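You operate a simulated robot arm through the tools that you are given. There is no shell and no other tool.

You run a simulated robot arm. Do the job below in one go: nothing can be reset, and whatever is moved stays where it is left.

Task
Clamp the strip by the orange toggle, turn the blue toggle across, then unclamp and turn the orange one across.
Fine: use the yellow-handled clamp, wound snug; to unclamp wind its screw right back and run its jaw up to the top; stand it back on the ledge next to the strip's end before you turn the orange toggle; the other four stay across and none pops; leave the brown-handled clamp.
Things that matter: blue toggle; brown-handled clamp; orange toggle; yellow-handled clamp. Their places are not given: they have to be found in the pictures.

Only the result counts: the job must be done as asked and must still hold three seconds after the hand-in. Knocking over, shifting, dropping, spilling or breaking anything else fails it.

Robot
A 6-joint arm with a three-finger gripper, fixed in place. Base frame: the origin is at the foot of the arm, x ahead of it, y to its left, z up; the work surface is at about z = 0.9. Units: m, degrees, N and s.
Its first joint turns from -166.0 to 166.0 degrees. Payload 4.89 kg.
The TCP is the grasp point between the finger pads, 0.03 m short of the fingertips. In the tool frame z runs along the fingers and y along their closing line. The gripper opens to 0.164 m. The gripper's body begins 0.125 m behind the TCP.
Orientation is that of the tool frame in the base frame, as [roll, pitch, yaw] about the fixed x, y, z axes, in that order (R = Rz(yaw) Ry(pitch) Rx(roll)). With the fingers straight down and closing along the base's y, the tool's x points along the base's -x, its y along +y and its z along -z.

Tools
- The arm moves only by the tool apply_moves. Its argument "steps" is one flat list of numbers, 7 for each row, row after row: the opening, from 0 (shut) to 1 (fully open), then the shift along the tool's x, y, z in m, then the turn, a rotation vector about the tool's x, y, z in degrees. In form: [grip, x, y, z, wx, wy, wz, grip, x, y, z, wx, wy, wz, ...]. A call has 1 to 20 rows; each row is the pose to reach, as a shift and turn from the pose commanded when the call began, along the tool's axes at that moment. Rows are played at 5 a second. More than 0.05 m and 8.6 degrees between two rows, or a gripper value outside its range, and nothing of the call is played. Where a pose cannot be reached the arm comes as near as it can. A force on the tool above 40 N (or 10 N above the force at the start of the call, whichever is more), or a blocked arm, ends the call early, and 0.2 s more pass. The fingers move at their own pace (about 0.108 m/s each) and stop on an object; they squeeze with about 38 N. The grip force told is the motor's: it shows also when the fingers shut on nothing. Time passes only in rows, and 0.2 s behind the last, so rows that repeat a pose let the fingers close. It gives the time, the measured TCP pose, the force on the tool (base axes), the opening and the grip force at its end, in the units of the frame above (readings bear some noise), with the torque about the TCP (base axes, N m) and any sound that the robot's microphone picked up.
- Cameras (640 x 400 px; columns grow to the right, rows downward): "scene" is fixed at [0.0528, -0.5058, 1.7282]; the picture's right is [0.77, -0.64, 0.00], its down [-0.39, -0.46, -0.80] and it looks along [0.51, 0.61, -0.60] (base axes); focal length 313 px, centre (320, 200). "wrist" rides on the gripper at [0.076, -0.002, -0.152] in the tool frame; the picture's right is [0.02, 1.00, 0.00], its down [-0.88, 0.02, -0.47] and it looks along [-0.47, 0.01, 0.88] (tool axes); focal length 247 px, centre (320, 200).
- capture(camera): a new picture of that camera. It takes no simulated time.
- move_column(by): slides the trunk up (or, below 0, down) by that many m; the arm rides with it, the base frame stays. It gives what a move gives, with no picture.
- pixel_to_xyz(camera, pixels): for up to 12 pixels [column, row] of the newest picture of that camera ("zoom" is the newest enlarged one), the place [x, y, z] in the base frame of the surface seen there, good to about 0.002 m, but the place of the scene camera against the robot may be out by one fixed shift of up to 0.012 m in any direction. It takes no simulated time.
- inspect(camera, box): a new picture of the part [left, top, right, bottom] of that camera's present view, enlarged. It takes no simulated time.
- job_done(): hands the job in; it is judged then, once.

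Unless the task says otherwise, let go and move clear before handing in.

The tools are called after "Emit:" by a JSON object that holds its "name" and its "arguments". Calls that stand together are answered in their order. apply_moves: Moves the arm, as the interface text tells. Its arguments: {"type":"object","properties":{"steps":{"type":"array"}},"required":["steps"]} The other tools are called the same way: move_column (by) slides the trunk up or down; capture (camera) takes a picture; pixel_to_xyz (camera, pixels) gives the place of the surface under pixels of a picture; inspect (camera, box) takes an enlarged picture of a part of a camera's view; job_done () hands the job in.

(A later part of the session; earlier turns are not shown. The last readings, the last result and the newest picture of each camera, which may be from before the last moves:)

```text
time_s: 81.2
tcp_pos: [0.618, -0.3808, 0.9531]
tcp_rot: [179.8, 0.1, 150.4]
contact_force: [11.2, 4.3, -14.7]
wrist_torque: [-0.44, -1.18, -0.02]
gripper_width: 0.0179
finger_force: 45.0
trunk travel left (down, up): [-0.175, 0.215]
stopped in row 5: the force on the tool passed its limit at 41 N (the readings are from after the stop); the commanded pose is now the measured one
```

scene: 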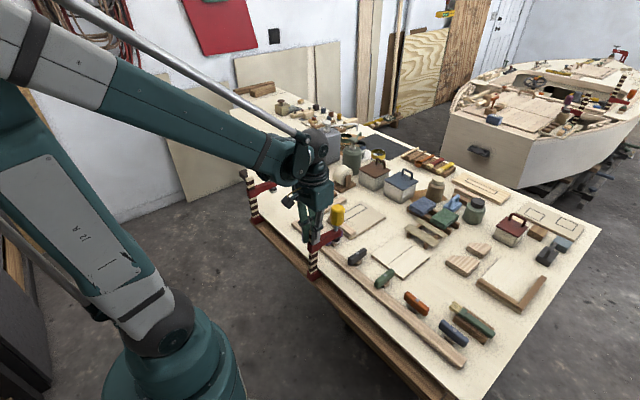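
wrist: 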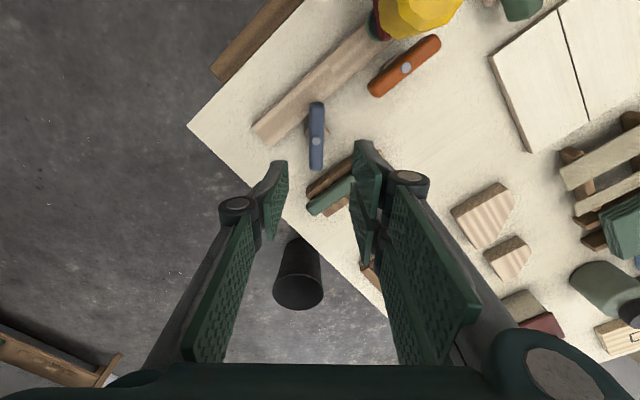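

It turned 12° more before 41 N of mis-centring stopped it. I'll open a little, recentre along the toggle by 2 mm, and regrip.

Emit:
{"name": "apply_moves", "arguments": {"steps": [0.2, 0, 0, 0, 0, 0, 0, 0.2, 0, 0, 0, 0, 0, 0, 0.2, 0.002, 0, 0, 0.2, 0, 0, 0.2, 0.002, 0, 0, 0.2, 0, 0]}}

Emit:
{"name": "capture", "arguments": {"camera": "wrist"}}

Emit:
{"name": "inspect", "arguments": {"camera": "wrist", "box": [250, 90, 400, 260]}}

```text
time_s: 82.2
tcp_pos: [0.6145, -0.3811, 0.9548]
tcp_rot: [180.0, 0.1, 150.4]
contact_force: [0.0, -0.5, 0.8]
wrist_torque: [-0.03, 0.02, -0.01]
gripper_width: 0.0331
finger_force: 0.1
trunk travel left (down, up): [-0.175, 0.215]
```

```text
taken
```

wrist: 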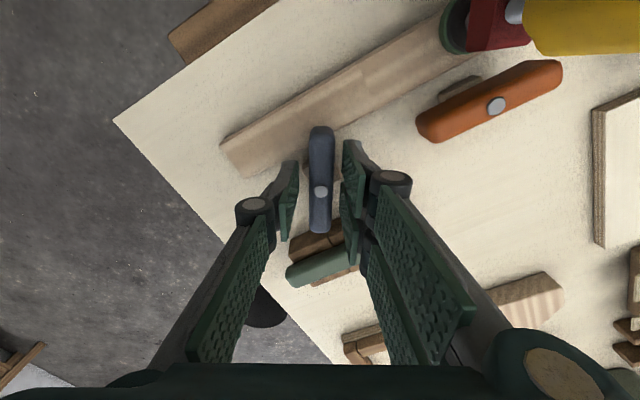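

```text
2.35 times, centred on (325, 175) of wrist
```

zoom: 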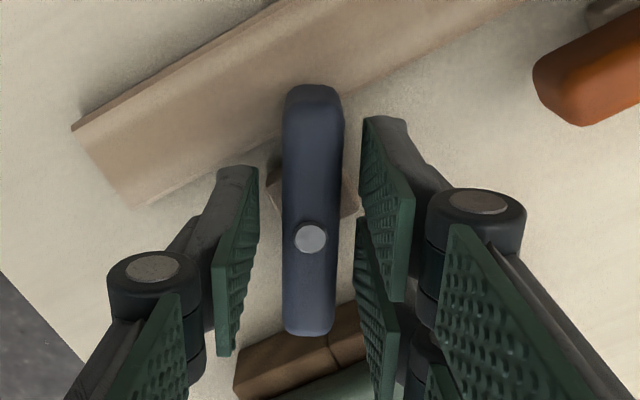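

The toggle is well centred between the fingers and aligned. I'll close again and check the load.

Emit:
{"name": "apply_moves", "arguments": {"steps": [0.1, 0, 0, 0, 0, 0, 0, 0, 0, 0, 0, 0, 0, 0, 0, 0, 0, 0, 0, 0, 0]}}

```text
time_s: 83.0
tcp_pos: [0.6157, -0.3783, 0.9545]
tcp_rot: [-179.9, 0.0, 150.4]
contact_force: [4.9, 11.5, -2.7]
wrist_torque: [0.26, -0.28, -0.01]
gripper_width: 0.0181
finger_force: 45.0
trunk travel left (down, up): [-0.175, 0.215]
```

Small load (12 N). I'll shift 0.5 mm with it and turn 12° more.

Emit:
{"name": "apply_moves", "arguments": {"steps": [0, 0, 0.0005, 0, 0, 0, 0, 0, 0, 0.0005, 0, 0, 0, -3, 0, 0, 0.0005, 0, 0, 0, -6, 0, 0, 0.0005, 0, 0, 0, -9, 0, 0, 0.0005, 0, 0, 0, -12, 0, 0, 0.0005, 0, 0, 0, -12]}}

```text
time_s: 84.4
tcp_pos: [0.6147, -0.3797, 0.954]
tcp_rot: [-179.9, 0.0, 162.4]
contact_force: [-2.9, 8.2, -11.9]
wrist_torque: [-0.03, -0.53, 0.03]
gripper_width: 0.0179
finger_force: 44.7
trunk travel left (down, up): [-0.175, 0.215]
```

Turning well. I'll go the last ~18° to bring it square across.

Emit:
{"name": "apply_moves", "arguments": {"steps": [0, 0, 0.0002, 0.0003, 0, 0, -3, 0, 0, 0.0002, 0.0003, 0, 0, -6, 0, 0, 0.0002, 0.0003, 0, 0, -9, 0, 0, 0.0002, 0.0003, 0, 0, -12, 0, 0, 0.0002, 0.0003, 0, 0, -15, 0, 0, 0.0002, 0.0003, 0, 0, -17.5, 0, 0, 0.0002, 0.0003, 0, 0, -17.5]}}

Emit:
{"name": "capture", "arguments": {"camera": "wrist"}}

```text
time_s: 86.0
tcp_pos: [0.6164, -0.3791, 0.9545]
tcp_rot: [-179.8, 0.0, 179.9]
contact_force: [-1.9, -2.4, -8.0]
wrist_torque: [-0.08, -0.22, -0.02]
gripper_width: 0.0177
finger_force: 44.7
trunk travel left (down, up): [-0.175, 0.215]
```

```text
taken
```

wrist: 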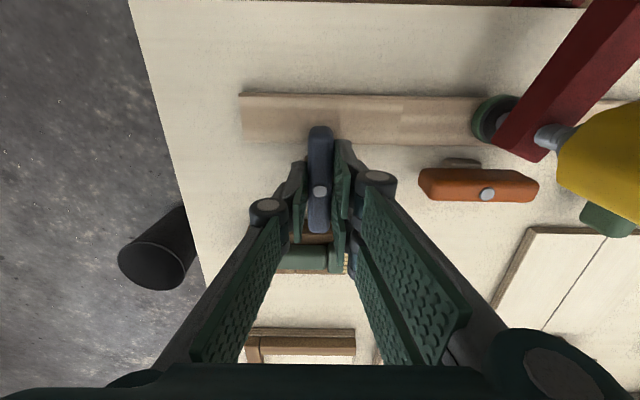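

The blue toggle now lies square across, over the strip (px 320,145). I'll let go and rise.

Emit:
{"name": "apply_moves", "arguments": {"steps": [0.1, 0, 0, 0, 0, 0, 0, 0.3, 0, 0, 0, 0, 0, 0, 0.3, 0, 0, 0, 0, 0, 0, 0.3, 0, 0, -0.03, 0, 0, 0, 0.3, 0, 0, -0.07, 0, 0, 0, 0.3, 0, 0, -0.11, 0, 0, 0, 0.3, 0.01, 0, -0.15, 0, 0, 0, 0.3, 0.03, 0.03, -0.19, 0, 0, 0, 0.3, 0.045, 0.06, -0.2, 0, 0, 0, 0.3, 0.045, 0.06, -0.2, 0, 0, 0]}}

Emit:
{"name": "capture", "arguments": {"camera": "wrist"}}

Emit:
{"name": "inspect", "arguments": {"camera": "scene", "box": [340, 240, 500, 380]}}

```text
refused: row 8 steps farther than a row can; nothing moved
```

```text
taken
```

wrist: 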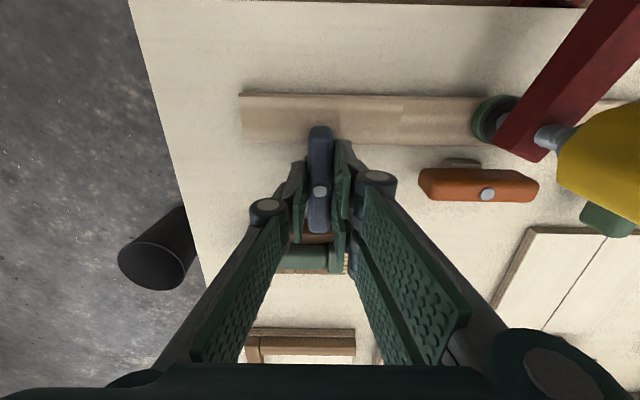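

```text
2.86 times, centred on (420, 310) of scene
```

zoom: 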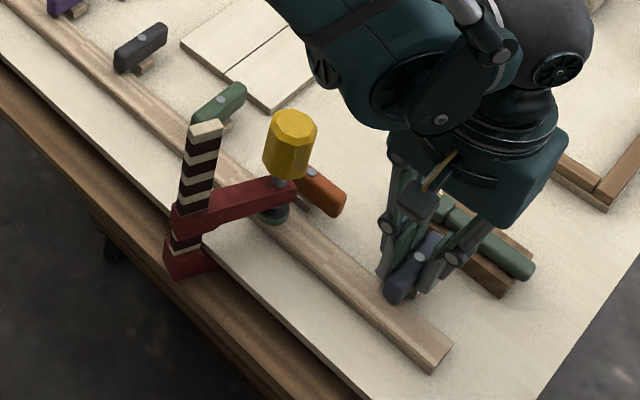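

That call was refused for one too-long step; I'll repeat it with smaller steps.

Emit:
{"name": "apply_moves", "arguments": {"steps": [0.1, 0, 0, 0, 0, 0, 0, 0.3, 0, 0, 0, 0, 0, 0, 0.3, 0, 0, 0, 0, 0, 0, 0.3, 0, 0, -0.03, 0, 0, 0, 0.3, 0, 0, -0.07, 0, 0, 0, 0.3, 0, 0, -0.11, 0, 0, 0, 0.3, 0, 0, -0.15, 0, 0, 0, 0.3, 0.01, 0.02, -0.18, 0, 0, 0, 0.3, 0.03, 0.05, -0.2, 0, 0, 0, 0.3, 0.045, 0.06, -0.2, 0, 0, 0, 0.3, 0.045, 0.06, -0.2, 0, 0, 0]}}

Emit:
{"name": "capture", "arguments": {"camera": "wrist"}}

Emit:
{"name": "inspect", "arguments": {"camera": "scene", "box": [340, 240, 500, 380]}}

```text
time_s: 88.4
tcp_pos: [0.5683, -0.3175, 1.1555]
tcp_rot: [-179.9, 0.0, 180.0]
contact_force: [-0.8, 0.1, 0.5]
wrist_torque: [-0.1, -0.08, -0.02]
gripper_width: 0.0498
finger_force: 0.1
trunk travel left (down, up): [-0.175, 0.215]
```

```text
taken
```

wrist: 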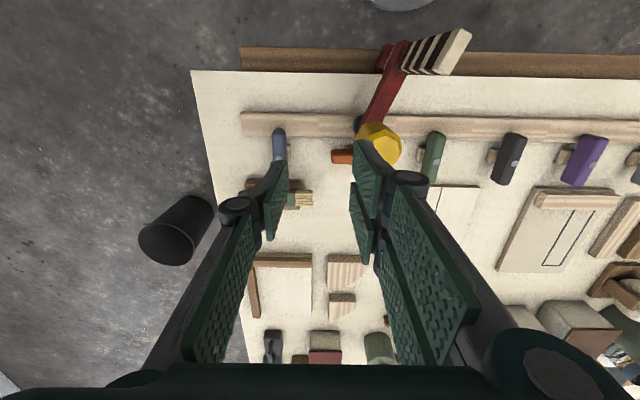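

```text
2.86 times, centred on (420, 310) of scene
```

zoom: 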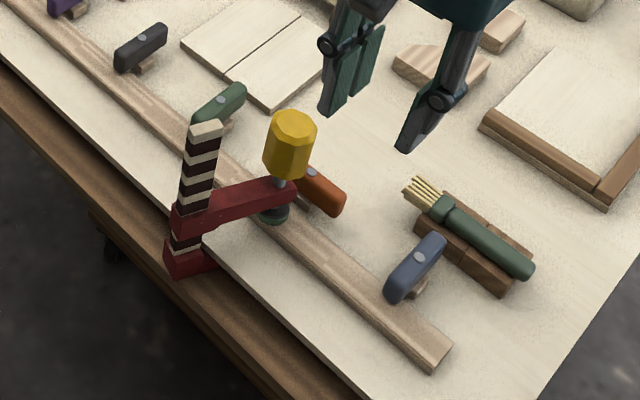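

Blue is across and the strip looks flat. Now to unclamp: I'll measure the handle and jaw from here.

Emit:
{"name": "inspect", "arguments": {"camera": "wrist", "box": [320, 20, 480, 180]}}

Emit:
{"name": "pixel_to_xyz", "arguments": {"camera": "wrist", "pixels": [[384, 147], [372, 145], [401, 145], [385, 160], [455, 45], [390, 85], [378, 110], [250, 122], [300, 124], [330, 126], [278, 135], [281, 150]]}}

```text
2.50 times, centred on (400, 100) of wrist
```

zoom: 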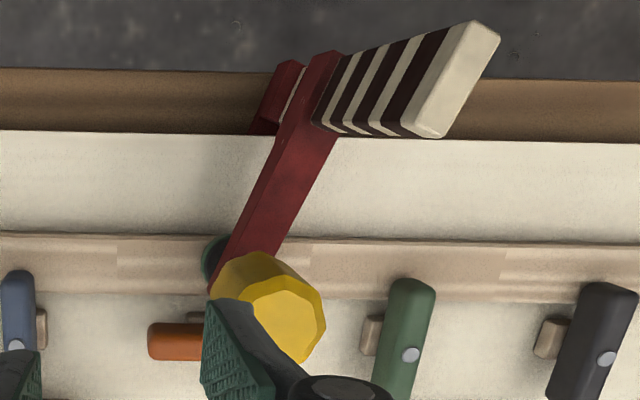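

```text
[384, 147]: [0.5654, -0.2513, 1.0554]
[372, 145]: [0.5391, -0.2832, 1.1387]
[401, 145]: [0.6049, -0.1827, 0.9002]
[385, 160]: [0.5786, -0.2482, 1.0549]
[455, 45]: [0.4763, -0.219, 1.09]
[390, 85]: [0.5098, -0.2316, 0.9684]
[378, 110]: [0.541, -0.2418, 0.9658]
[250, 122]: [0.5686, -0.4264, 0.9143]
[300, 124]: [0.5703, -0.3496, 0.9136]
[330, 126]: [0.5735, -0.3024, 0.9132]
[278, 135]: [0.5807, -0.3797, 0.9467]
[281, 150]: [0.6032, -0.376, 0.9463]
```

I'll go over the handle with the wrist turned to +80°, so a full counter-clockwise stroke is available.

Emit:
{"name": "apply_moves", "arguments": {"steps": [0.4, 0, 0.01, 0, 0, 0, 8, 0.4, 0, 0.02, 0, 0, 0, 16, 0.4, 0, 0.03, 0, 0, 0, 24, 0.4, -0.001, 0.04, 0, 0, 0, 32, 0.4, -0.001, 0.05, 0, 0, 0, 40, 0.4, -0.002, 0.06, 0, 0, 0, 48, 0.4, -0.002, 0.0665, 0, 0, 0, 56, 0.4, -0.002, 0.0665, 0, 0, 0, 64, 0.4, -0.002, 0.0665, 0, 0, 0, 72, 0.4, -0.002, 0.0665, 0, 0, 0, 80, 0.4, -0.002, 0.0665, 0, 0, 0, 80]}}

Emit:
{"name": "capture", "arguments": {"camera": "wrist"}}

```text
time_s: 90.8
tcp_pos: [0.5734, -0.2523, 1.1521]
tcp_rot: [-180.0, 0.2, 99.9]
contact_force: [-0.8, -0.1, 0.2]
wrist_torque: [0.0, -0.01, -0.03]
gripper_width: 0.0656
finger_force: 0.0
trunk travel left (down, up): [-0.175, 0.215]
```

```text
taken
```

wrist: 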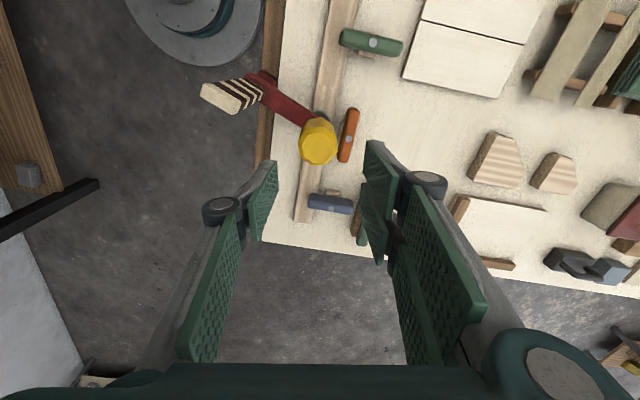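

Emit:
{"name": "pixel_to_xyz", "arguments": {"camera": "wrist", "pixels": [[318, 148], [302, 148], [335, 148], [318, 160], [318, 136]]}}

Emit:
{"name": "inspect", "arguments": {"camera": "wrist", "box": [180, 50, 380, 230]}}

```text
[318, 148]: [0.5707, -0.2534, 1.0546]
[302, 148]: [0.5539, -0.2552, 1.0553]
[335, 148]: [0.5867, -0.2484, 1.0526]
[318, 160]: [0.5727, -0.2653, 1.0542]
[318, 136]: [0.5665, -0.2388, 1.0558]
```

```text
2.22 times, centred on (280, 140) of wrist
```

zoom: 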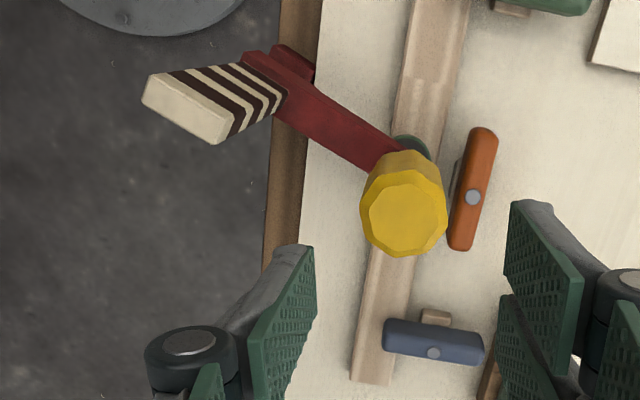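

Handle centre (0.570, −0.252). I'll descend, close, and unwind counter-clockwise while rising gently with the screw.

Emit:
{"name": "apply_moves", "arguments": {"steps": [0.4, 0, -0.003, 0.04, 0, 0, 0, 0.4, 0, -0.003, 0.08, 0, 0, 0, 0.4, 0, -0.003, 0.118, 0, 0, 0, 0.4, 0, -0.003, 0.118, 0, 0, 0, 0.2, 0, -0.003, 0.118, 0, 0, 0, 0, 0, -0.003, 0.118, 0, 0, 0, 0, 0, -0.003, 0.118, 0, 0, 0]}}

```text
time_s: 92.4
tcp_pos: [0.5681, -0.2526, 1.033]
tcp_rot: [-180.0, 0.1, 99.9]
contact_force: [3.4, -2.8, -4.8]
wrist_torque: [-0.45, -0.09, 0.01]
gripper_width: 0.0396
finger_force: 38.2
trunk travel left (down, up): [-0.175, 0.215]
```

Gripped with small load. Unwinding 80° counter-clockwise with 1 mm rise.

Emit:
{"name": "apply_moves", "arguments": {"steps": [0, 0, 0, 0, 0, 0, -8, 0, 0, 0, 0, 0, 0, -16, 0, 0, 0, -0.0002, 0, 0, -24, 0, 0, 0, -0.0003, 0, 0, -32, 0, 0, 0, -0.0004, 0, 0, -40, 0, 0, 0, -0.0005, 0, 0, -48, 0, 0, 0, -0.0006, 0, 0, -56, 0, 0, 0, -0.0008, 0, 0, -64, 0, 0, 0, -0.0009, 0, 0, -72, 0, 0, 0, -0.001, 0, 0, -80, 0, 0, 0, -0.001, 0, 0, -80]}}

Emit:
{"name": "capture", "arguments": {"camera": "wrist"}}

Emit:
{"name": "inspect", "arguments": {"camera": "scene", "box": [340, 250, 450, 350]}}

```text
time_s: 94.8
tcp_pos: [0.5685, -0.2532, 1.0353]
tcp_rot: [-179.9, 0.0, 179.8]
contact_force: [8.1, 5.1, -13.0]
wrist_torque: [0.1, -0.92, -0.01]
gripper_width: 0.039
finger_force: 37.6
trunk travel left (down, up): [-0.175, 0.215]
```

```text
taken
```

wrist: 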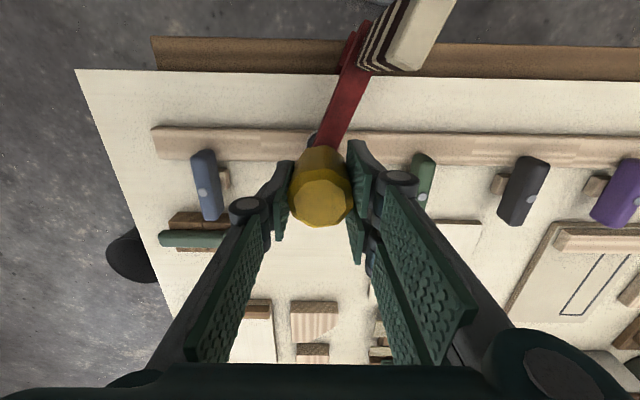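

```text
4.00 times, centred on (395, 300) of scene
```

zoom: 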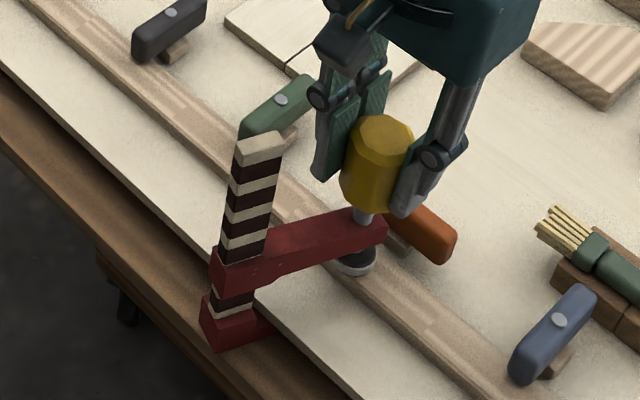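

The pad is white: the clamp force is off and blue stays across. I'll unwind 80° more at the same height.

Emit:
{"name": "apply_moves", "arguments": {"steps": [0, 0, 0, 0, 0, 0, -8, 0, 0, 0, 0, 0, 0, -16, 0, 0, 0, 0, 0, 0, -24, 0, 0, 0, 0, 0, 0, -32, 0, 0, 0, 0, 0, 0, -40, 0, 0, 0, 0, 0, 0, -48, 0, 0, 0, 0, 0, 0, -56, 0, 0, 0, 0, 0, 0, -64, 0, 0, 0, 0, 0, 0, -72, 0, 0, 0, 0, 0, 0, -80, 0, 0, 0, 0, 0, 0, -80]}}

Emit:
{"name": "capture", "arguments": {"camera": "wrist"}}

Emit:
{"name": "inspect", "arguments": {"camera": "scene", "box": [340, 250, 450, 350]}}

```text
time_s: 97.2
tcp_pos: [0.5676, -0.2539, 1.0367]
tcp_rot: [180.0, -0.1, -100.1]
contact_force: [-4.5, 3.0, 6.1]
wrist_torque: [0.04, 0.22, -0.01]
gripper_width: 0.0392
finger_force: 38.7
trunk travel left (down, up): [-0.175, 0.215]
```

```text
taken
```

wrist: 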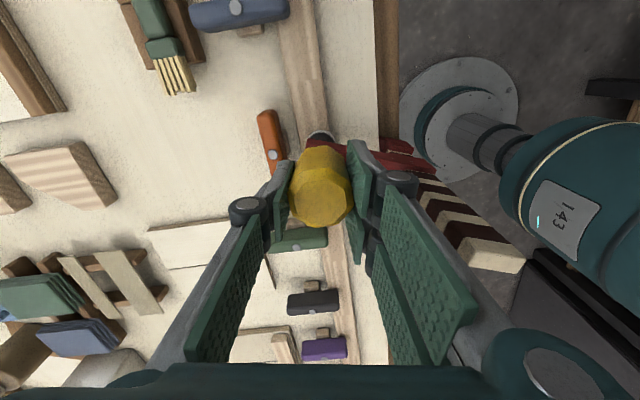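

```text
4.00 times, centred on (395, 300) of scene
```

zoom: 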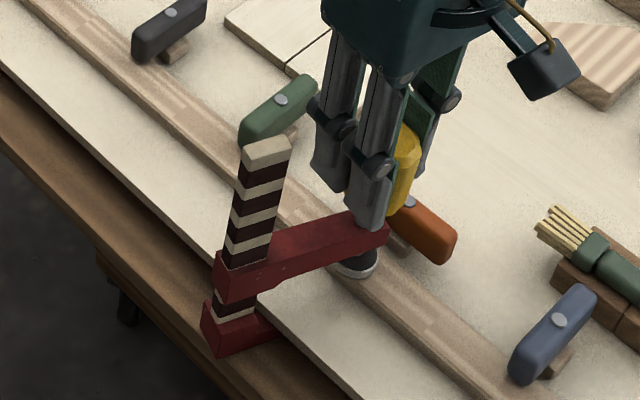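

Unwinding works and the strip stays flat. I'll open, turn back 160°, regrip for the next stroke.

Emit:
{"name": "apply_moves", "arguments": {"steps": [0.1, 0, 0, 0, 0, 0, 0, 0.4, 0, 0, 0, 0, 0, 0, 0.4, 0, 0, 0, 0, 0, 8, 0.4, 0, 0, 0, 0, 0, 16, 0.4, 0, 0, 0, 0, 0, 24, 0.4, 0, 0, 0, 0, 0, 32, 0.4, 0, 0, 0, 0, 0, 40, 0.4, 0, 0, 0, 0, 0, 48, 0.4, 0, 0, 0, 0, 0, 56, 0.4, 0, 0, 0, 0, 0, 64, 0.4, 0, 0, 0, 0, 0, 72, 0.4, 0, 0, 0, 0, 0, 80, 0.4, 0, 0, 0, 0, 0, 88, 0.4, 0, 0, 0, 0, 0, 96, 0.4, 0, 0, 0, 0, 0, 104, 0.4, 0, 0, 0, 0, 0, 112, 0.4, 0, 0, 0, 0, 0, 120]}}

Emit:
{"name": "apply_moves", "arguments": {"steps": [0.4, 0, 0, 0, 0, 0, 8, 0.4, 0, 0, 0, 0, 0, 16, 0.4, 0, 0, 0, 0, 0, 24, 0.4, 0, 0, 0, 0, 0, 32, 0.4, 0, 0, 0, 0, 0, 40, 0.4, 0, 0, 0, 0, 0, 40]}}

Emit:
{"name": "capture", "arguments": {"camera": "wrist"}}

```text
time_s: 100.8
tcp_pos: [0.5688, -0.2538, 1.0366]
tcp_rot: [-179.9, 0.1, 139.7]
contact_force: [-0.1, 0.3, -0.3]
wrist_torque: [0.02, -0.01, 0.0]
gripper_width: 0.0656
finger_force: 0.0
trunk travel left (down, up): [-0.175, 0.215]
```

```text
time_s: 102.2
tcp_pos: [0.5691, -0.2533, 1.0377]
tcp_rot: [-180.0, 0.1, 99.8]
contact_force: [0.2, 0.3, 0.9]
wrist_torque: [0.04, 0.03, -0.01]
gripper_width: 0.0655
finger_force: 0.1
trunk travel left (down, up): [-0.175, 0.215]
```

```text
taken
```

wrist: 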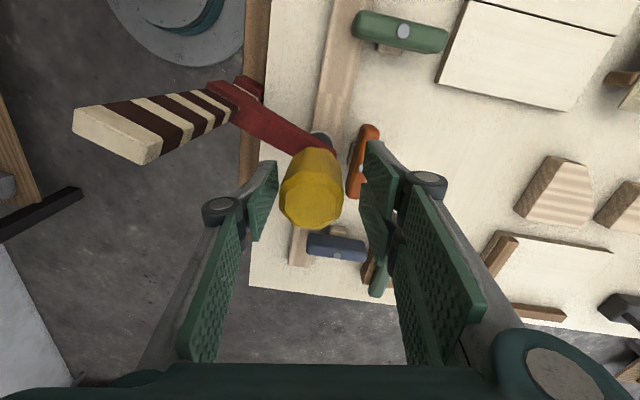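

Emit:
{"name": "pixel_to_xyz", "arguments": {"camera": "wrist", "pixels": [[312, 205], [292, 200], [330, 200], [312, 222], [290, 138], [260, 118], [110, 130], [140, 150], [300, 250], [335, 70]]}}

```text
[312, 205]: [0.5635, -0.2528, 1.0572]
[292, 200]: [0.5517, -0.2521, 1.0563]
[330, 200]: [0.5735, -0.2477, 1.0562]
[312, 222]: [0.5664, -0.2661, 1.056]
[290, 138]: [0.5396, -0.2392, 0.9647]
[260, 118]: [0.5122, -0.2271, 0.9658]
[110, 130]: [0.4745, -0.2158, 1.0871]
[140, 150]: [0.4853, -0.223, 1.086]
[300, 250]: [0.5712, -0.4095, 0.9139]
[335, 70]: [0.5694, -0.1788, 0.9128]
```

Handle is now 92 mm above the jaw's top (93 mm at start). Its centre drifted to x≈0.565; I'll recentre by −4 mm, grip and unwind on.

Emit:
{"name": "apply_moves", "arguments": {"steps": [0.4, 0, -0.0043, 0, 0, 0, 0, 0.2, 0, -0.0043, 0, 0, 0, 0, 0, 0, -0.0043, 0, 0, 0, 0, 0, 0, -0.0043, 0, 0, 0, 0, 0, 0, -0.0043, 0, 0, 0, -8, 0, 0, -0.0043, -0.0001, 0, 0, -16, 0, 0, -0.0043, -0.0002, 0, 0, -24, 0, 0, -0.0043, -0.0003, 0, 0, -32, 0, 0, -0.0043, -0.0004, 0, 0, -40, 0, 0, -0.0043, -0.0005, 0, 0, -48, 0, 0, -0.0043, -0.0006, 0, 0, -56, 0, 0, -0.0043, -0.0007, 0, 0, -64, 0, 0, -0.0043, -0.0008, 0, 0, -72, 0, 0, -0.0043, -0.001, 0, 0, -80, 0, 0, -0.0043, -0.001, 0, 0, -80]}}

Emit:
{"name": "capture", "arguments": {"camera": "wrist"}}

```text
time_s: 105.4
tcp_pos: [0.5658, -0.2542, 1.0388]
tcp_rot: [-180.0, 0.1, 179.9]
contact_force: [-1.4, -0.2, 2.4]
wrist_torque: [-0.12, -0.02, 0.01]
gripper_width: 0.0385
finger_force: 38.0
trunk travel left (down, up): [-0.175, 0.215]
```

```text
taken
```

wrist: 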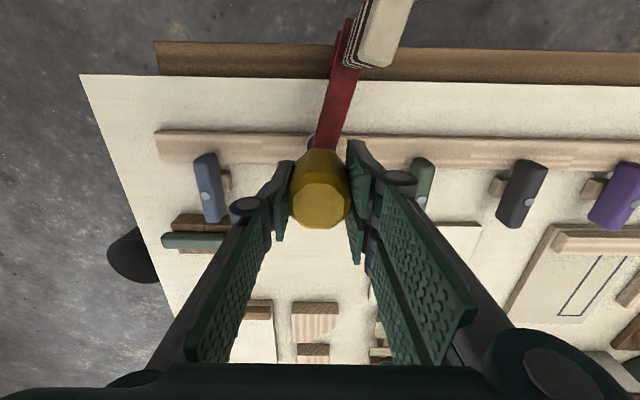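

No resistance; the clamp is swinging back toward straight. Unwinding 80° more.

Emit:
{"name": "apply_moves", "arguments": {"steps": [0, 0, 0, 0, 0, 0, -8, 0, 0, 0, -0.0002, 0, 0, -16, 0, 0, 0, -0.0003, 0, 0, -24, 0, 0, 0, -0.0004, 0, 0, -32, 0, 0, 0, -0.0005, 0, 0, -40, 0, 0, 0, -0.0006, 0, 0, -48, 0, 0, 0, -0.0007, 0, 0, -56, 0, 0, 0, -0.0008, 0, 0, -64, 0, 0, 0, -0.0009, 0, 0, -72, 0, 0, 0, -0.001, 0, 0, -80, 0, 0, 0, -0.001, 0, 0, -80]}}

Emit:
{"name": "capture", "arguments": {"camera": "wrist"}}

Emit:
{"name": "inspect", "arguments": {"camera": "scene", "box": [340, 250, 450, 350]}}

```text
time_s: 107.8
tcp_pos: [0.5643, -0.2546, 1.0386]
tcp_rot: [179.9, -0.1, -100.1]
contact_force: [-1.0, 1.5, -0.7]
wrist_torque: [0.03, -0.17, -0.02]
gripper_width: 0.0384
finger_force: 38.0
trunk travel left (down, up): [-0.175, 0.215]
```

```text
taken
```

wrist: 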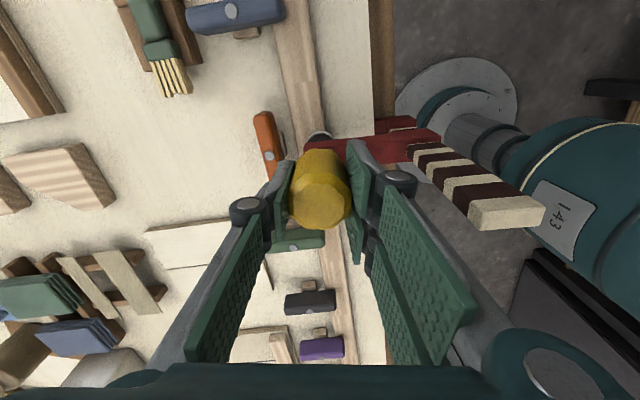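

```text
4.00 times, centred on (395, 300) of scene
```

zoom: 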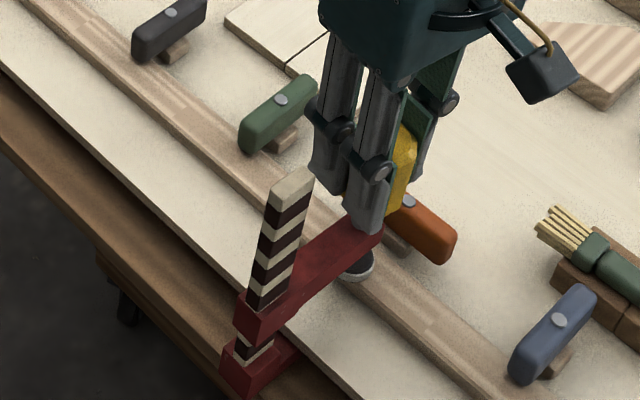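

The clamp swung back nearly straight, perhaps because the screw has reached its back stop. I'll compare heights of handle and jaw.

Emit:
{"name": "pixel_to_xyz", "arguments": {"camera": "wrist", "pixels": [[320, 205], [320, 190], [345, 152], [365, 150], [395, 147], [430, 140], [500, 213], [480, 216], [295, 70], [322, 136]]}}

Emit:
{"name": "inspect", "arguments": {"camera": "wrist", "box": [250, 90, 550, 250]}}

```text
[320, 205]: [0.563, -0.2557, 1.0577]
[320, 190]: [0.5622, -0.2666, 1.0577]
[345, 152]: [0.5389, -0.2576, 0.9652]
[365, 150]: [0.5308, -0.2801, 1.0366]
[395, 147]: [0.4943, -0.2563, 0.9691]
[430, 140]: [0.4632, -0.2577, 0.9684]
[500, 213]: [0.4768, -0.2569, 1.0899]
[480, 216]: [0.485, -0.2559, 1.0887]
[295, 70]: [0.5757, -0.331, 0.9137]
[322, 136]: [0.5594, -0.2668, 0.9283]
```

```text
2.13 times, centred on (400, 170) of wrist
```

zoom: 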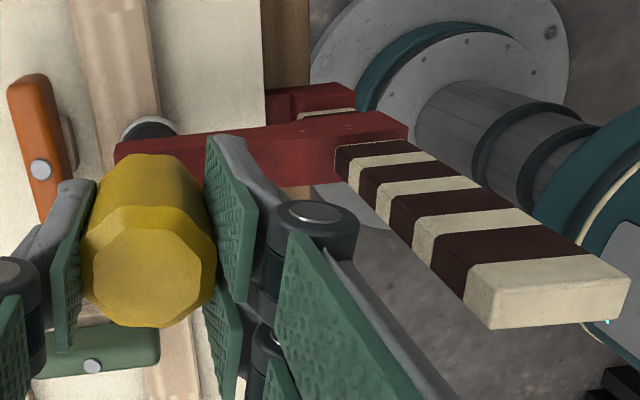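

Handle–jaw distance is about 92.5 mm, the clamp is straight again. I'll do another regrip stroke to make sure the screw is right back.

Emit:
{"name": "apply_moves", "arguments": {"steps": [0.1, 0, 0, 0, 0, 0, 0, 0.4, 0, 0, 0, 0, 0, 0, 0.4, 0, 0, 0, 0, 0, 0, 0.4, 0, 0, 0, 0, 0, 8, 0.4, 0, 0, 0, 0, 0, 16, 0.4, 0, 0, 0, 0, 0, 24, 0.4, 0, 0, 0, 0, 0, 32, 0.4, 0, 0, 0, 0, 0, 40, 0.4, 0, 0, 0, 0, 0, 48, 0.4, 0, 0, 0, 0, 0, 56, 0.4, 0, 0, 0, 0, 0, 64, 0.4, 0, 0, 0, 0, 0, 72, 0.4, 0, 0, 0, 0, 0, 80, 0.4, 0, 0, 0, 0, 0, 80]}}

Emit:
{"name": "capture", "arguments": {"camera": "wrist"}}

```text
time_s: 110.8
tcp_pos: [0.5649, -0.2528, 1.0396]
tcp_rot: [-179.9, -0.1, 179.8]
contact_force: [0.4, 0.2, -0.1]
wrist_torque: [0.01, 0.0, -0.03]
gripper_width: 0.0655
finger_force: 0.1
trunk travel left (down, up): [-0.175, 0.215]
```

```text
taken
```

wrist: 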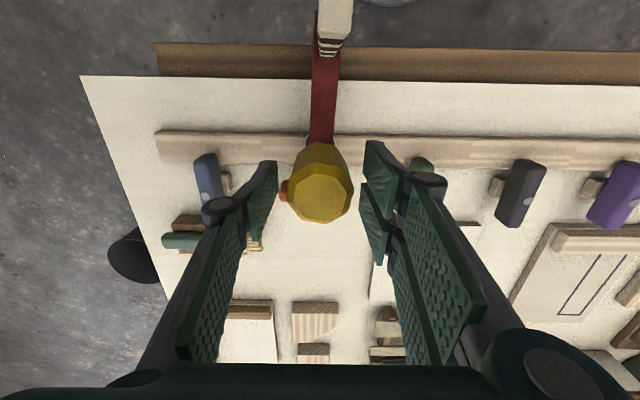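

Emit:
{"name": "pixel_to_xyz", "arguments": {"camera": "wrist", "pixels": [[320, 195], [320, 215], [302, 195], [343, 195], [324, 100], [323, 130], [335, 20], [335, 38], [250, 145], [180, 142], [312, 50]]}}

Emit:
{"name": "inspect", "arguments": {"camera": "scene", "box": [350, 250, 440, 340]}}

```text
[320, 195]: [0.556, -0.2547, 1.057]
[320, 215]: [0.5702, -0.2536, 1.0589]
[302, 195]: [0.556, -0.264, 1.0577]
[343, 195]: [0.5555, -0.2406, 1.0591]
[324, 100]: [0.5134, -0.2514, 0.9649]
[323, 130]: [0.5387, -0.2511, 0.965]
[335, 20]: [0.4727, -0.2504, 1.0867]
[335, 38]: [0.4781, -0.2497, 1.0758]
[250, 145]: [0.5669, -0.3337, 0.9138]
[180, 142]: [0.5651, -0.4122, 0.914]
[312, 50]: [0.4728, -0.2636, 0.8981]
```

```text
4.44 times, centred on (395, 295) of scene
```

zoom: 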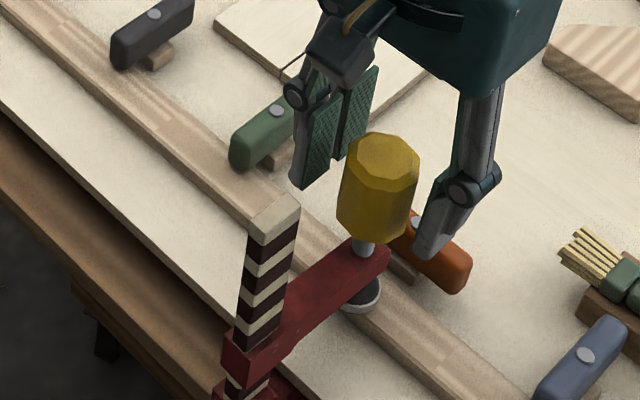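

Standing straight, separation 93 mm as at the start. As a check for the back stop, I'll grip and unwind another 24°.

Emit:
{"name": "apply_moves", "arguments": {"steps": [0.4, 0.001, 0, 0, 0, 0, 0, 0.2, 0.001, 0, 0, 0, 0, 0, 0, 0.001, 0, 0, 0, 0, 0, 0, 0.001, 0, 0, 0, 0, 0, 0, 0.001, 0, 0, 0, 0, -6, 0, 0.001, 0, 0, 0, 0, -12, 0, 0.001, 0, 0, 0, 0, -18, 0, 0.001, 0, 0, 0, 0, -24, 0, 0.001, 0, 0, 0, 0, -24]}}

Emit:
{"name": "capture", "arguments": {"camera": "wrist"}}

Emit:
{"name": "inspect", "arguments": {"camera": "scene", "box": [350, 250, 440, 340]}}

```text
time_s: 112.8
tcp_pos: [0.5633, -0.2539, 1.0393]
tcp_rot: [-179.9, 0.0, -156.1]
contact_force: [1.6, -0.3, 3.8]
wrist_torque: [-0.05, -0.14, 0.02]
gripper_width: 0.0401
finger_force: 38.0
trunk travel left (down, up): [-0.175, 0.215]
```

```text
taken
```

wrist: 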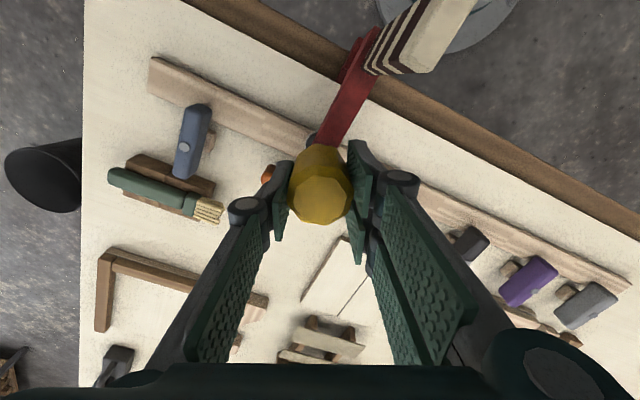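

```text
4.44 times, centred on (395, 295) of scene
```

zoom: 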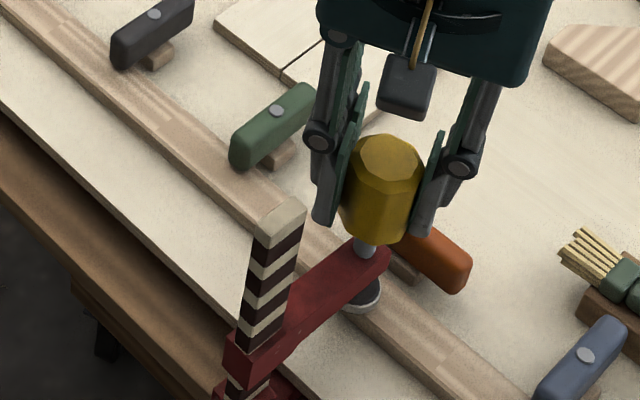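

The clamp hardly swung, so the screw was still turning. I'll continue unwinding another 80°.

Emit:
{"name": "apply_moves", "arguments": {"steps": [0, 0, 0, 0, 0, 0, -8, 0, 0, 0, 0, 0, 0, -16, 0, 0, 0, -0.0002, 0, 0, -24, 0, 0, 0, -0.0003, 0, 0, -32, 0, 0, 0, -0.0004, 0, 0, -40, 0, 0, 0, -0.0005, 0, 0, -48, 0, 0, 0, -0.0006, 0, 0, -56, 0, 0, 0, -0.0007, 0, 0, -64, 0, 0, 0, -0.0008, 0, 0, -72, 0, 0, 0, -0.001, 0, 0, -80, 0, 0, 0, -0.001, 0, 0, -80]}}

Emit:
{"name": "capture", "arguments": {"camera": "wrist"}}

Emit:
{"name": "inspect", "arguments": {"camera": "scene", "box": [350, 250, 440, 340]}}

```text
time_s: 115.2
tcp_pos: [0.5636, -0.2541, 1.0397]
tcp_rot: [180.0, 0.0, -76.1]
contact_force: [-0.6, -0.7, 0.0]
wrist_torque: [-0.02, -0.1, -0.03]
gripper_width: 0.0403
finger_force: 38.3
trunk travel left (down, up): [-0.175, 0.215]
```

```text
taken
```

wrist: 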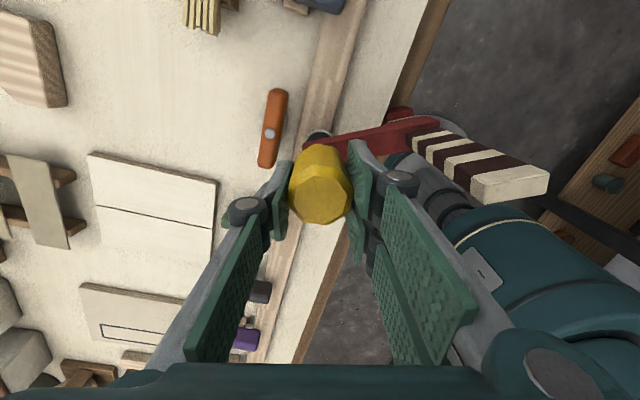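

```text
4.44 times, centred on (395, 295) of scene
```

zoom: 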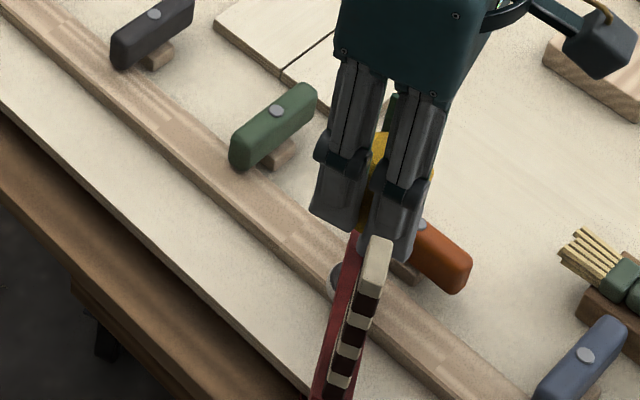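

Now the clamp swung with the handle a lot, so the screw has hit its back stop. I'm still holding it; I'll measure its pose.

Emit:
{"name": "inspect", "arguments": {"camera": "wrist", "box": [250, 80, 570, 260]}}

Emit:
{"name": "pixel_to_xyz", "arguments": {"camera": "wrist", "pixels": [[535, 182], [490, 190], [425, 125], [390, 130], [345, 143], [320, 200], [402, 112], [325, 90], [320, 135]]}}

Emit:
{"name": "capture", "arguments": {"camera": "scene"}}

```text
2.00 times, centred on (410, 170) of wrist
```

zoom: 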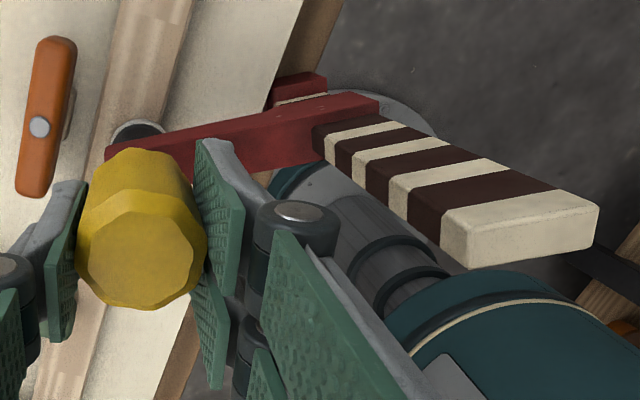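

```text
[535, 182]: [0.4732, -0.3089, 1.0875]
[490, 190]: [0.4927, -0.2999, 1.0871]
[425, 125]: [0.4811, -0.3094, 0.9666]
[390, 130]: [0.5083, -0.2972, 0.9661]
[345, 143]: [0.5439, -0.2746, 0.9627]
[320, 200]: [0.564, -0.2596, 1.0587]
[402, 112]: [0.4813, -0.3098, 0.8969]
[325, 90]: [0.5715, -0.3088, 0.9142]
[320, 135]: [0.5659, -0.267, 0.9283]
```

```text
taken
```

scene: 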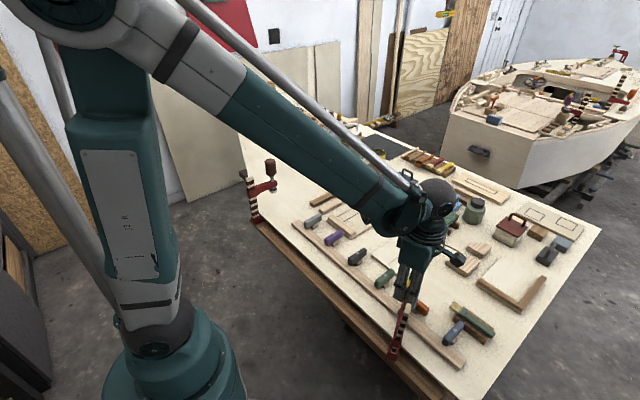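

The clamp stands upright on the ledge, turned ~32°, with the screw fully back. Holding the handle, I'll lift it to run the jaw up the bar.

Emit:
{"name": "apply_moves", "arguments": {"steps": [0, 0, 0, -0.003, 0, 0, 0, 0, 0, 0, -0.008, 0, 0, 0, 0, 0, 0, -0.016, 0, 0, 0, 0, 0, 0, -0.024, 0, 0, 0, 0, 0, 0, -0.032, 0, 0, 0, 0, 0, 0, -0.04, 0, 0, 0, 0, 0, 0, -0.048, 0, 0, 0, 0, 0, 0, -0.056, 0, 0, 0, 0, 0, 0, -0.06, 0, 0, 0, 0, 0, 0, -0.06, 0, 0, 0]}}

Emit:
{"name": "capture", "arguments": {"camera": "wrist"}}

Emit:
{"name": "inspect", "arguments": {"camera": "scene", "box": [340, 240, 480, 380]}}

```text
time_s: 117.4
tcp_pos: [0.5636, -0.2547, 1.0995]
tcp_rot: [-180.0, 0.0, -76.1]
contact_force: [-1.5, 1.3, -3.6]
wrist_torque: [0.12, 0.06, -0.06]
gripper_width: 0.0396
finger_force: 37.6
trunk travel left (down, up): [-0.175, 0.215]
```

```text
taken
```

wrist: 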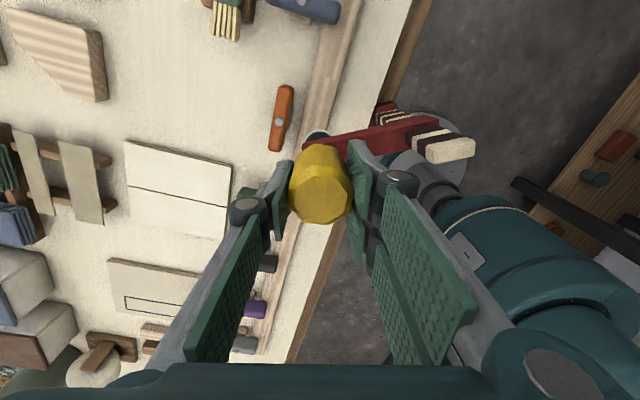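

```text
2.86 times, centred on (410, 310) of scene
```

zoom: 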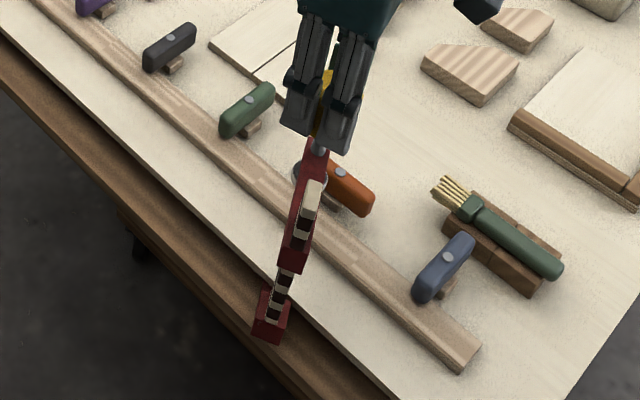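

The jaw has run up. I'll continue in 1 mm steps to the top stop.

Emit:
{"name": "apply_moves", "arguments": {"steps": [0, 0, 0, -0.001, 0, 0, 0, 0, 0, 0, -0.002, 0, 0, 0, 0, 0, 0, -0.003, 0, 0, 0, 0, 0, 0, -0.004, 0, 0, 0, 0, 0, 0, -0.005, 0, 0, 0, 0, 0, 0, -0.006, 0, 0, 0, 0, 0, 0, -0.006, 0, 0, 0]}}

Emit:
{"name": "capture", "arguments": {"camera": "wrist"}}

Emit:
{"name": "pixel_to_xyz", "arguments": {"camera": "wrist", "pixels": [[465, 147], [440, 150], [415, 133], [380, 137], [345, 145], [320, 200], [320, 185], [388, 108]]}}

```text
time_s: 119.0
tcp_pos: [0.5623, -0.2542, 1.1054]
tcp_rot: [180.0, -0.2, -76.1]
contact_force: [-2.0, 0.3, -4.4]
wrist_torque: [0.34, 0.3, -0.18]
gripper_width: 0.0395
finger_force: 37.8
trunk travel left (down, up): [-0.175, 0.215]
```

```text
taken
```

wrist: 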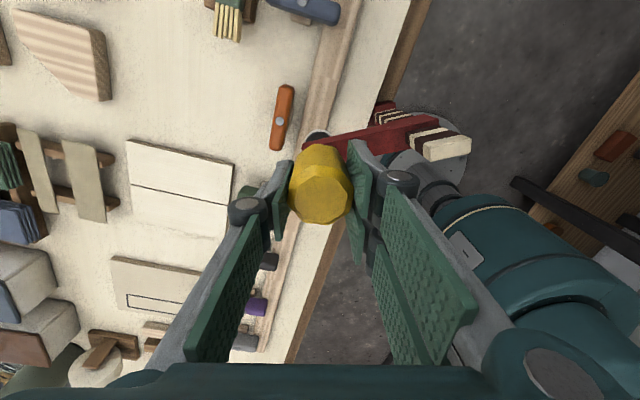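

```text
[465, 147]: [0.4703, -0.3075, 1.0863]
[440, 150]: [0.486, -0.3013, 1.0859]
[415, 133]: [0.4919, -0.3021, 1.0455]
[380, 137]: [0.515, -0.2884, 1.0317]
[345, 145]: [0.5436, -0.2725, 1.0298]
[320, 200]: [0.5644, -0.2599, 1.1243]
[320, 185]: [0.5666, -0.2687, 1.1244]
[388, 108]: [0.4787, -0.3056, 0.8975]
```

The jaw is back at its starting height (1.030). I'll raise 3 mm more to see whether that's the stop (bar would lift) or it still slides.

Emit:
{"name": "apply_moves", "arguments": {"steps": [0, 0, 0, -0.001, 0, 0, 0, 0, 0, 0, -0.002, 0, 0, 0, 0, 0, 0, -0.003, 0, 0, 0, 0, 0, 0, -0.004, 0, 0, 0, 0, 0, 0, -0.004, 0, 0, 0]}}

Emit:
{"name": "capture", "arguments": {"camera": "wrist"}}

Emit:
{"name": "pixel_to_xyz", "arguments": {"camera": "wrist", "pixels": [[465, 147], [440, 150], [415, 133], [380, 137], [345, 145], [320, 200], [320, 185], [388, 108]]}}

```text
time_s: 120.2
tcp_pos: [0.5652, -0.2541, 1.1096]
tcp_rot: [179.9, -0.1, -76.1]
contact_force: [-2.6, 0.8, -4.1]
wrist_torque: [0.24, 0.2, -0.14]
gripper_width: 0.0398
finger_force: 37.9
trunk travel left (down, up): [-0.175, 0.215]
```

```text
taken
```

wrist: 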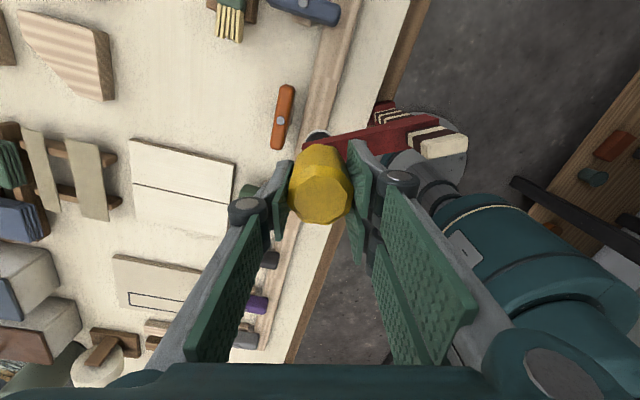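

```text
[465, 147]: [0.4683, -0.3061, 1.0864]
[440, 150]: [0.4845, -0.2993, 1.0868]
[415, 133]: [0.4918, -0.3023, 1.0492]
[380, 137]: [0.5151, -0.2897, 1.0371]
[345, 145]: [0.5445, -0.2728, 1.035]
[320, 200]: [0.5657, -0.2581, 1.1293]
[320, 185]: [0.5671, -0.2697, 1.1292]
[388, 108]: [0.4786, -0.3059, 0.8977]
```

The jaw still slides, so its real top is higher; I'll carry the clamp first while the bar's top is free to grip, and run the jaw fully up at its home place. Now release the handle and rise.

Emit:
{"name": "apply_moves", "arguments": {"steps": [0.1, 0, 0, 0, 0, 0, 0, 0.4, 0, 0, 0, 0, 0, 0, 0.4, 0, 0, 0, 0, 0, 0, 0.4, 0, 0, -0.03, 0, 0, 0, 0.4, 0, 0, -0.07, 0, 0, 0, 0.4, 0, 0, -0.1, 0, 0, 0, 0.4, 0, 0, -0.1, 0, 0, 8, 0.4, 0, 0, -0.1, 0, 0, 16, 0.4, 0, 0, -0.1, 0, 0, 24, 0.4, 0, 0, -0.1, 0, 0, 32, 0.4, 0, 0, -0.1, 0, 0, 40, 0.4, 0, 0, -0.1, 0, 0, 48, 0.4, 0, 0, -0.1, 0, 0, 56, 0.4, 0, 0, -0.1, 0, 0, 64, 0.4, 0, 0, -0.1, 0, 0, 72, 0.4, 0, 0, -0.1, 0, 0, 72]}}

Emit:
{"name": "capture", "arguments": {"camera": "wrist"}}

Emit:
{"name": "inspect", "arguments": {"camera": "scene", "box": [340, 240, 480, 380]}}

```text
time_s: 123.6
tcp_pos: [0.5635, -0.2539, 1.2094]
tcp_rot: [-179.8, 0.0, -148.2]
contact_force: [0.4, 0.8, 0.0]
wrist_torque: [-0.03, -0.02, -0.04]
gripper_width: 0.0657
finger_force: 0.1
trunk travel left (down, up): [-0.175, 0.215]
```

```text
taken
```

wrist: 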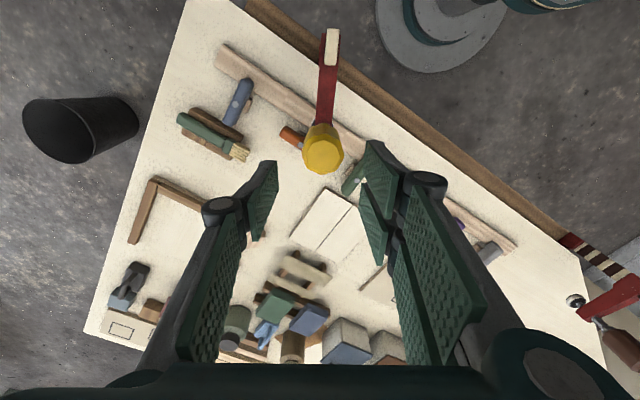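

```text
2.86 times, centred on (410, 310) of scene
```

zoom: 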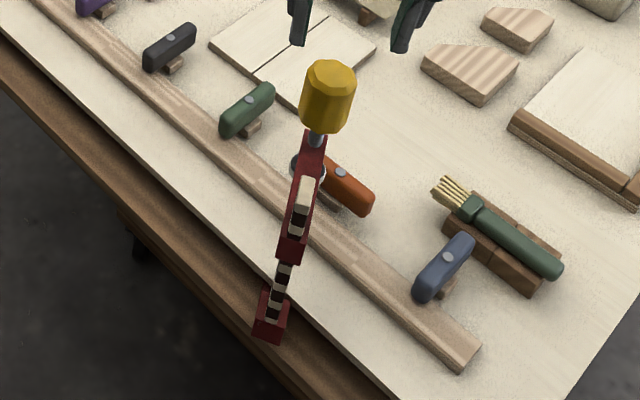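

The clamp stands alone, jaw up; the tool's line is now nearly along its arm. I'll measure the bar's top face.

Emit:
{"name": "inspect", "arguments": {"camera": "wrist", "box": [280, 15, 380, 185]}}

Emit:
{"name": "pixel_to_xyz", "arguments": {"camera": "wrist", "pixels": [[332, 32], [331, 48], [330, 63], [326, 50], [337, 50], [328, 80], [327, 110], [325, 155], [309, 152], [342, 152]]}}

```text
2.35 times, centred on (330, 100) of wrist
```

zoom: 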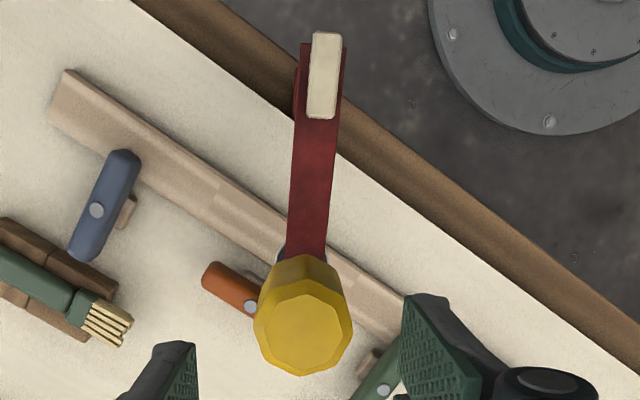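

```text
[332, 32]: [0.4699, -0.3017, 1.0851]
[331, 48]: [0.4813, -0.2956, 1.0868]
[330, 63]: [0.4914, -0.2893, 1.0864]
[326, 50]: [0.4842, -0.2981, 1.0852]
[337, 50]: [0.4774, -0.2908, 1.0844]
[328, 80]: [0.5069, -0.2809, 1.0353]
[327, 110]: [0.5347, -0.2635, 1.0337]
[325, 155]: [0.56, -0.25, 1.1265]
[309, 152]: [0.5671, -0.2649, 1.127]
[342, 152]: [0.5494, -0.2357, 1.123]
```

Bar centre ≈ (0.481, −0.295), its arm at ~31°, matching the tool's yaw. I'll move over the bar and descend around it.

Emit:
{"name": "apply_moves", "arguments": {"steps": [0.3, 0.03, 0.003, 0, 0, 0, 0, 0.3, 0.06, 0.006, 0, 0, 0, 0, 0.3, 0.0917, 0.0086, 0, 0, 0, 0, 0.3, 0.0917, 0.0086, 0, 0, 0, 0, 0.3, 0.0917, 0.0086, 0.04, 0, 0, 0, 0.3, 0.0917, 0.0086, 0.08, 0, 0, 0, 0.3, 0.0917, 0.0086, 0.08, 0, 0, 0]}}

Emit:
{"name": "capture", "arguments": {"camera": "wrist"}}

```text
time_s: 125.2
tcp_pos: [0.4798, -0.295, 1.1293]
tcp_rot: [-179.9, -0.1, -148.0]
contact_force: [0.6, 0.7, -0.2]
wrist_torque: [0.04, 0.0, 0.01]
gripper_width: 0.0492
finger_force: 0.0
trunk travel left (down, up): [-0.175, 0.215]
```

```text
taken
```

wrist: 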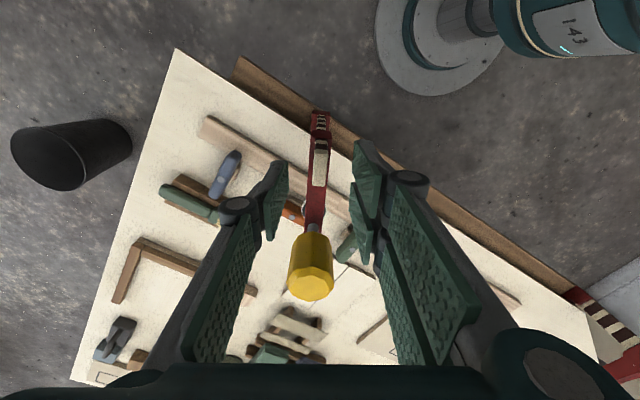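

The bar (px 320,170) is centred between the fingers. Descend 58 mm and close.

Emit:
{"name": "apply_moves", "arguments": {"steps": [0.3, 0, 0, 0.03, 0, 0, 0, 0.3, 0, 0, 0.058, 0, 0, 0, 0.3, 0, 0, 0.058, 0, 0, 0, 0.1, 0, 0, 0.058, 0, 0, 0, 0, 0, 0, 0.058, 0, 0, 0, 0, 0, 0, 0.058, 0, 0, 0]}}

Emit:
{"name": "capture", "arguments": {"camera": "wrist"}}

```text
time_s: 126.6
tcp_pos: [0.4796, -0.2961, 1.0715]
tcp_rot: [-179.9, 0.0, -148.1]
contact_force: [-3.1, -2.4, 0.1]
wrist_torque: [-0.32, 0.52, -0.02]
gripper_width: 0.0116
finger_force: 38.2
trunk travel left (down, up): [-0.175, 0.215]
```

```text
taken
```

wrist: 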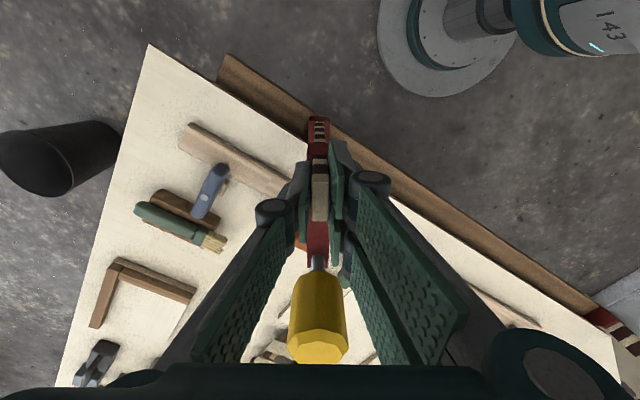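

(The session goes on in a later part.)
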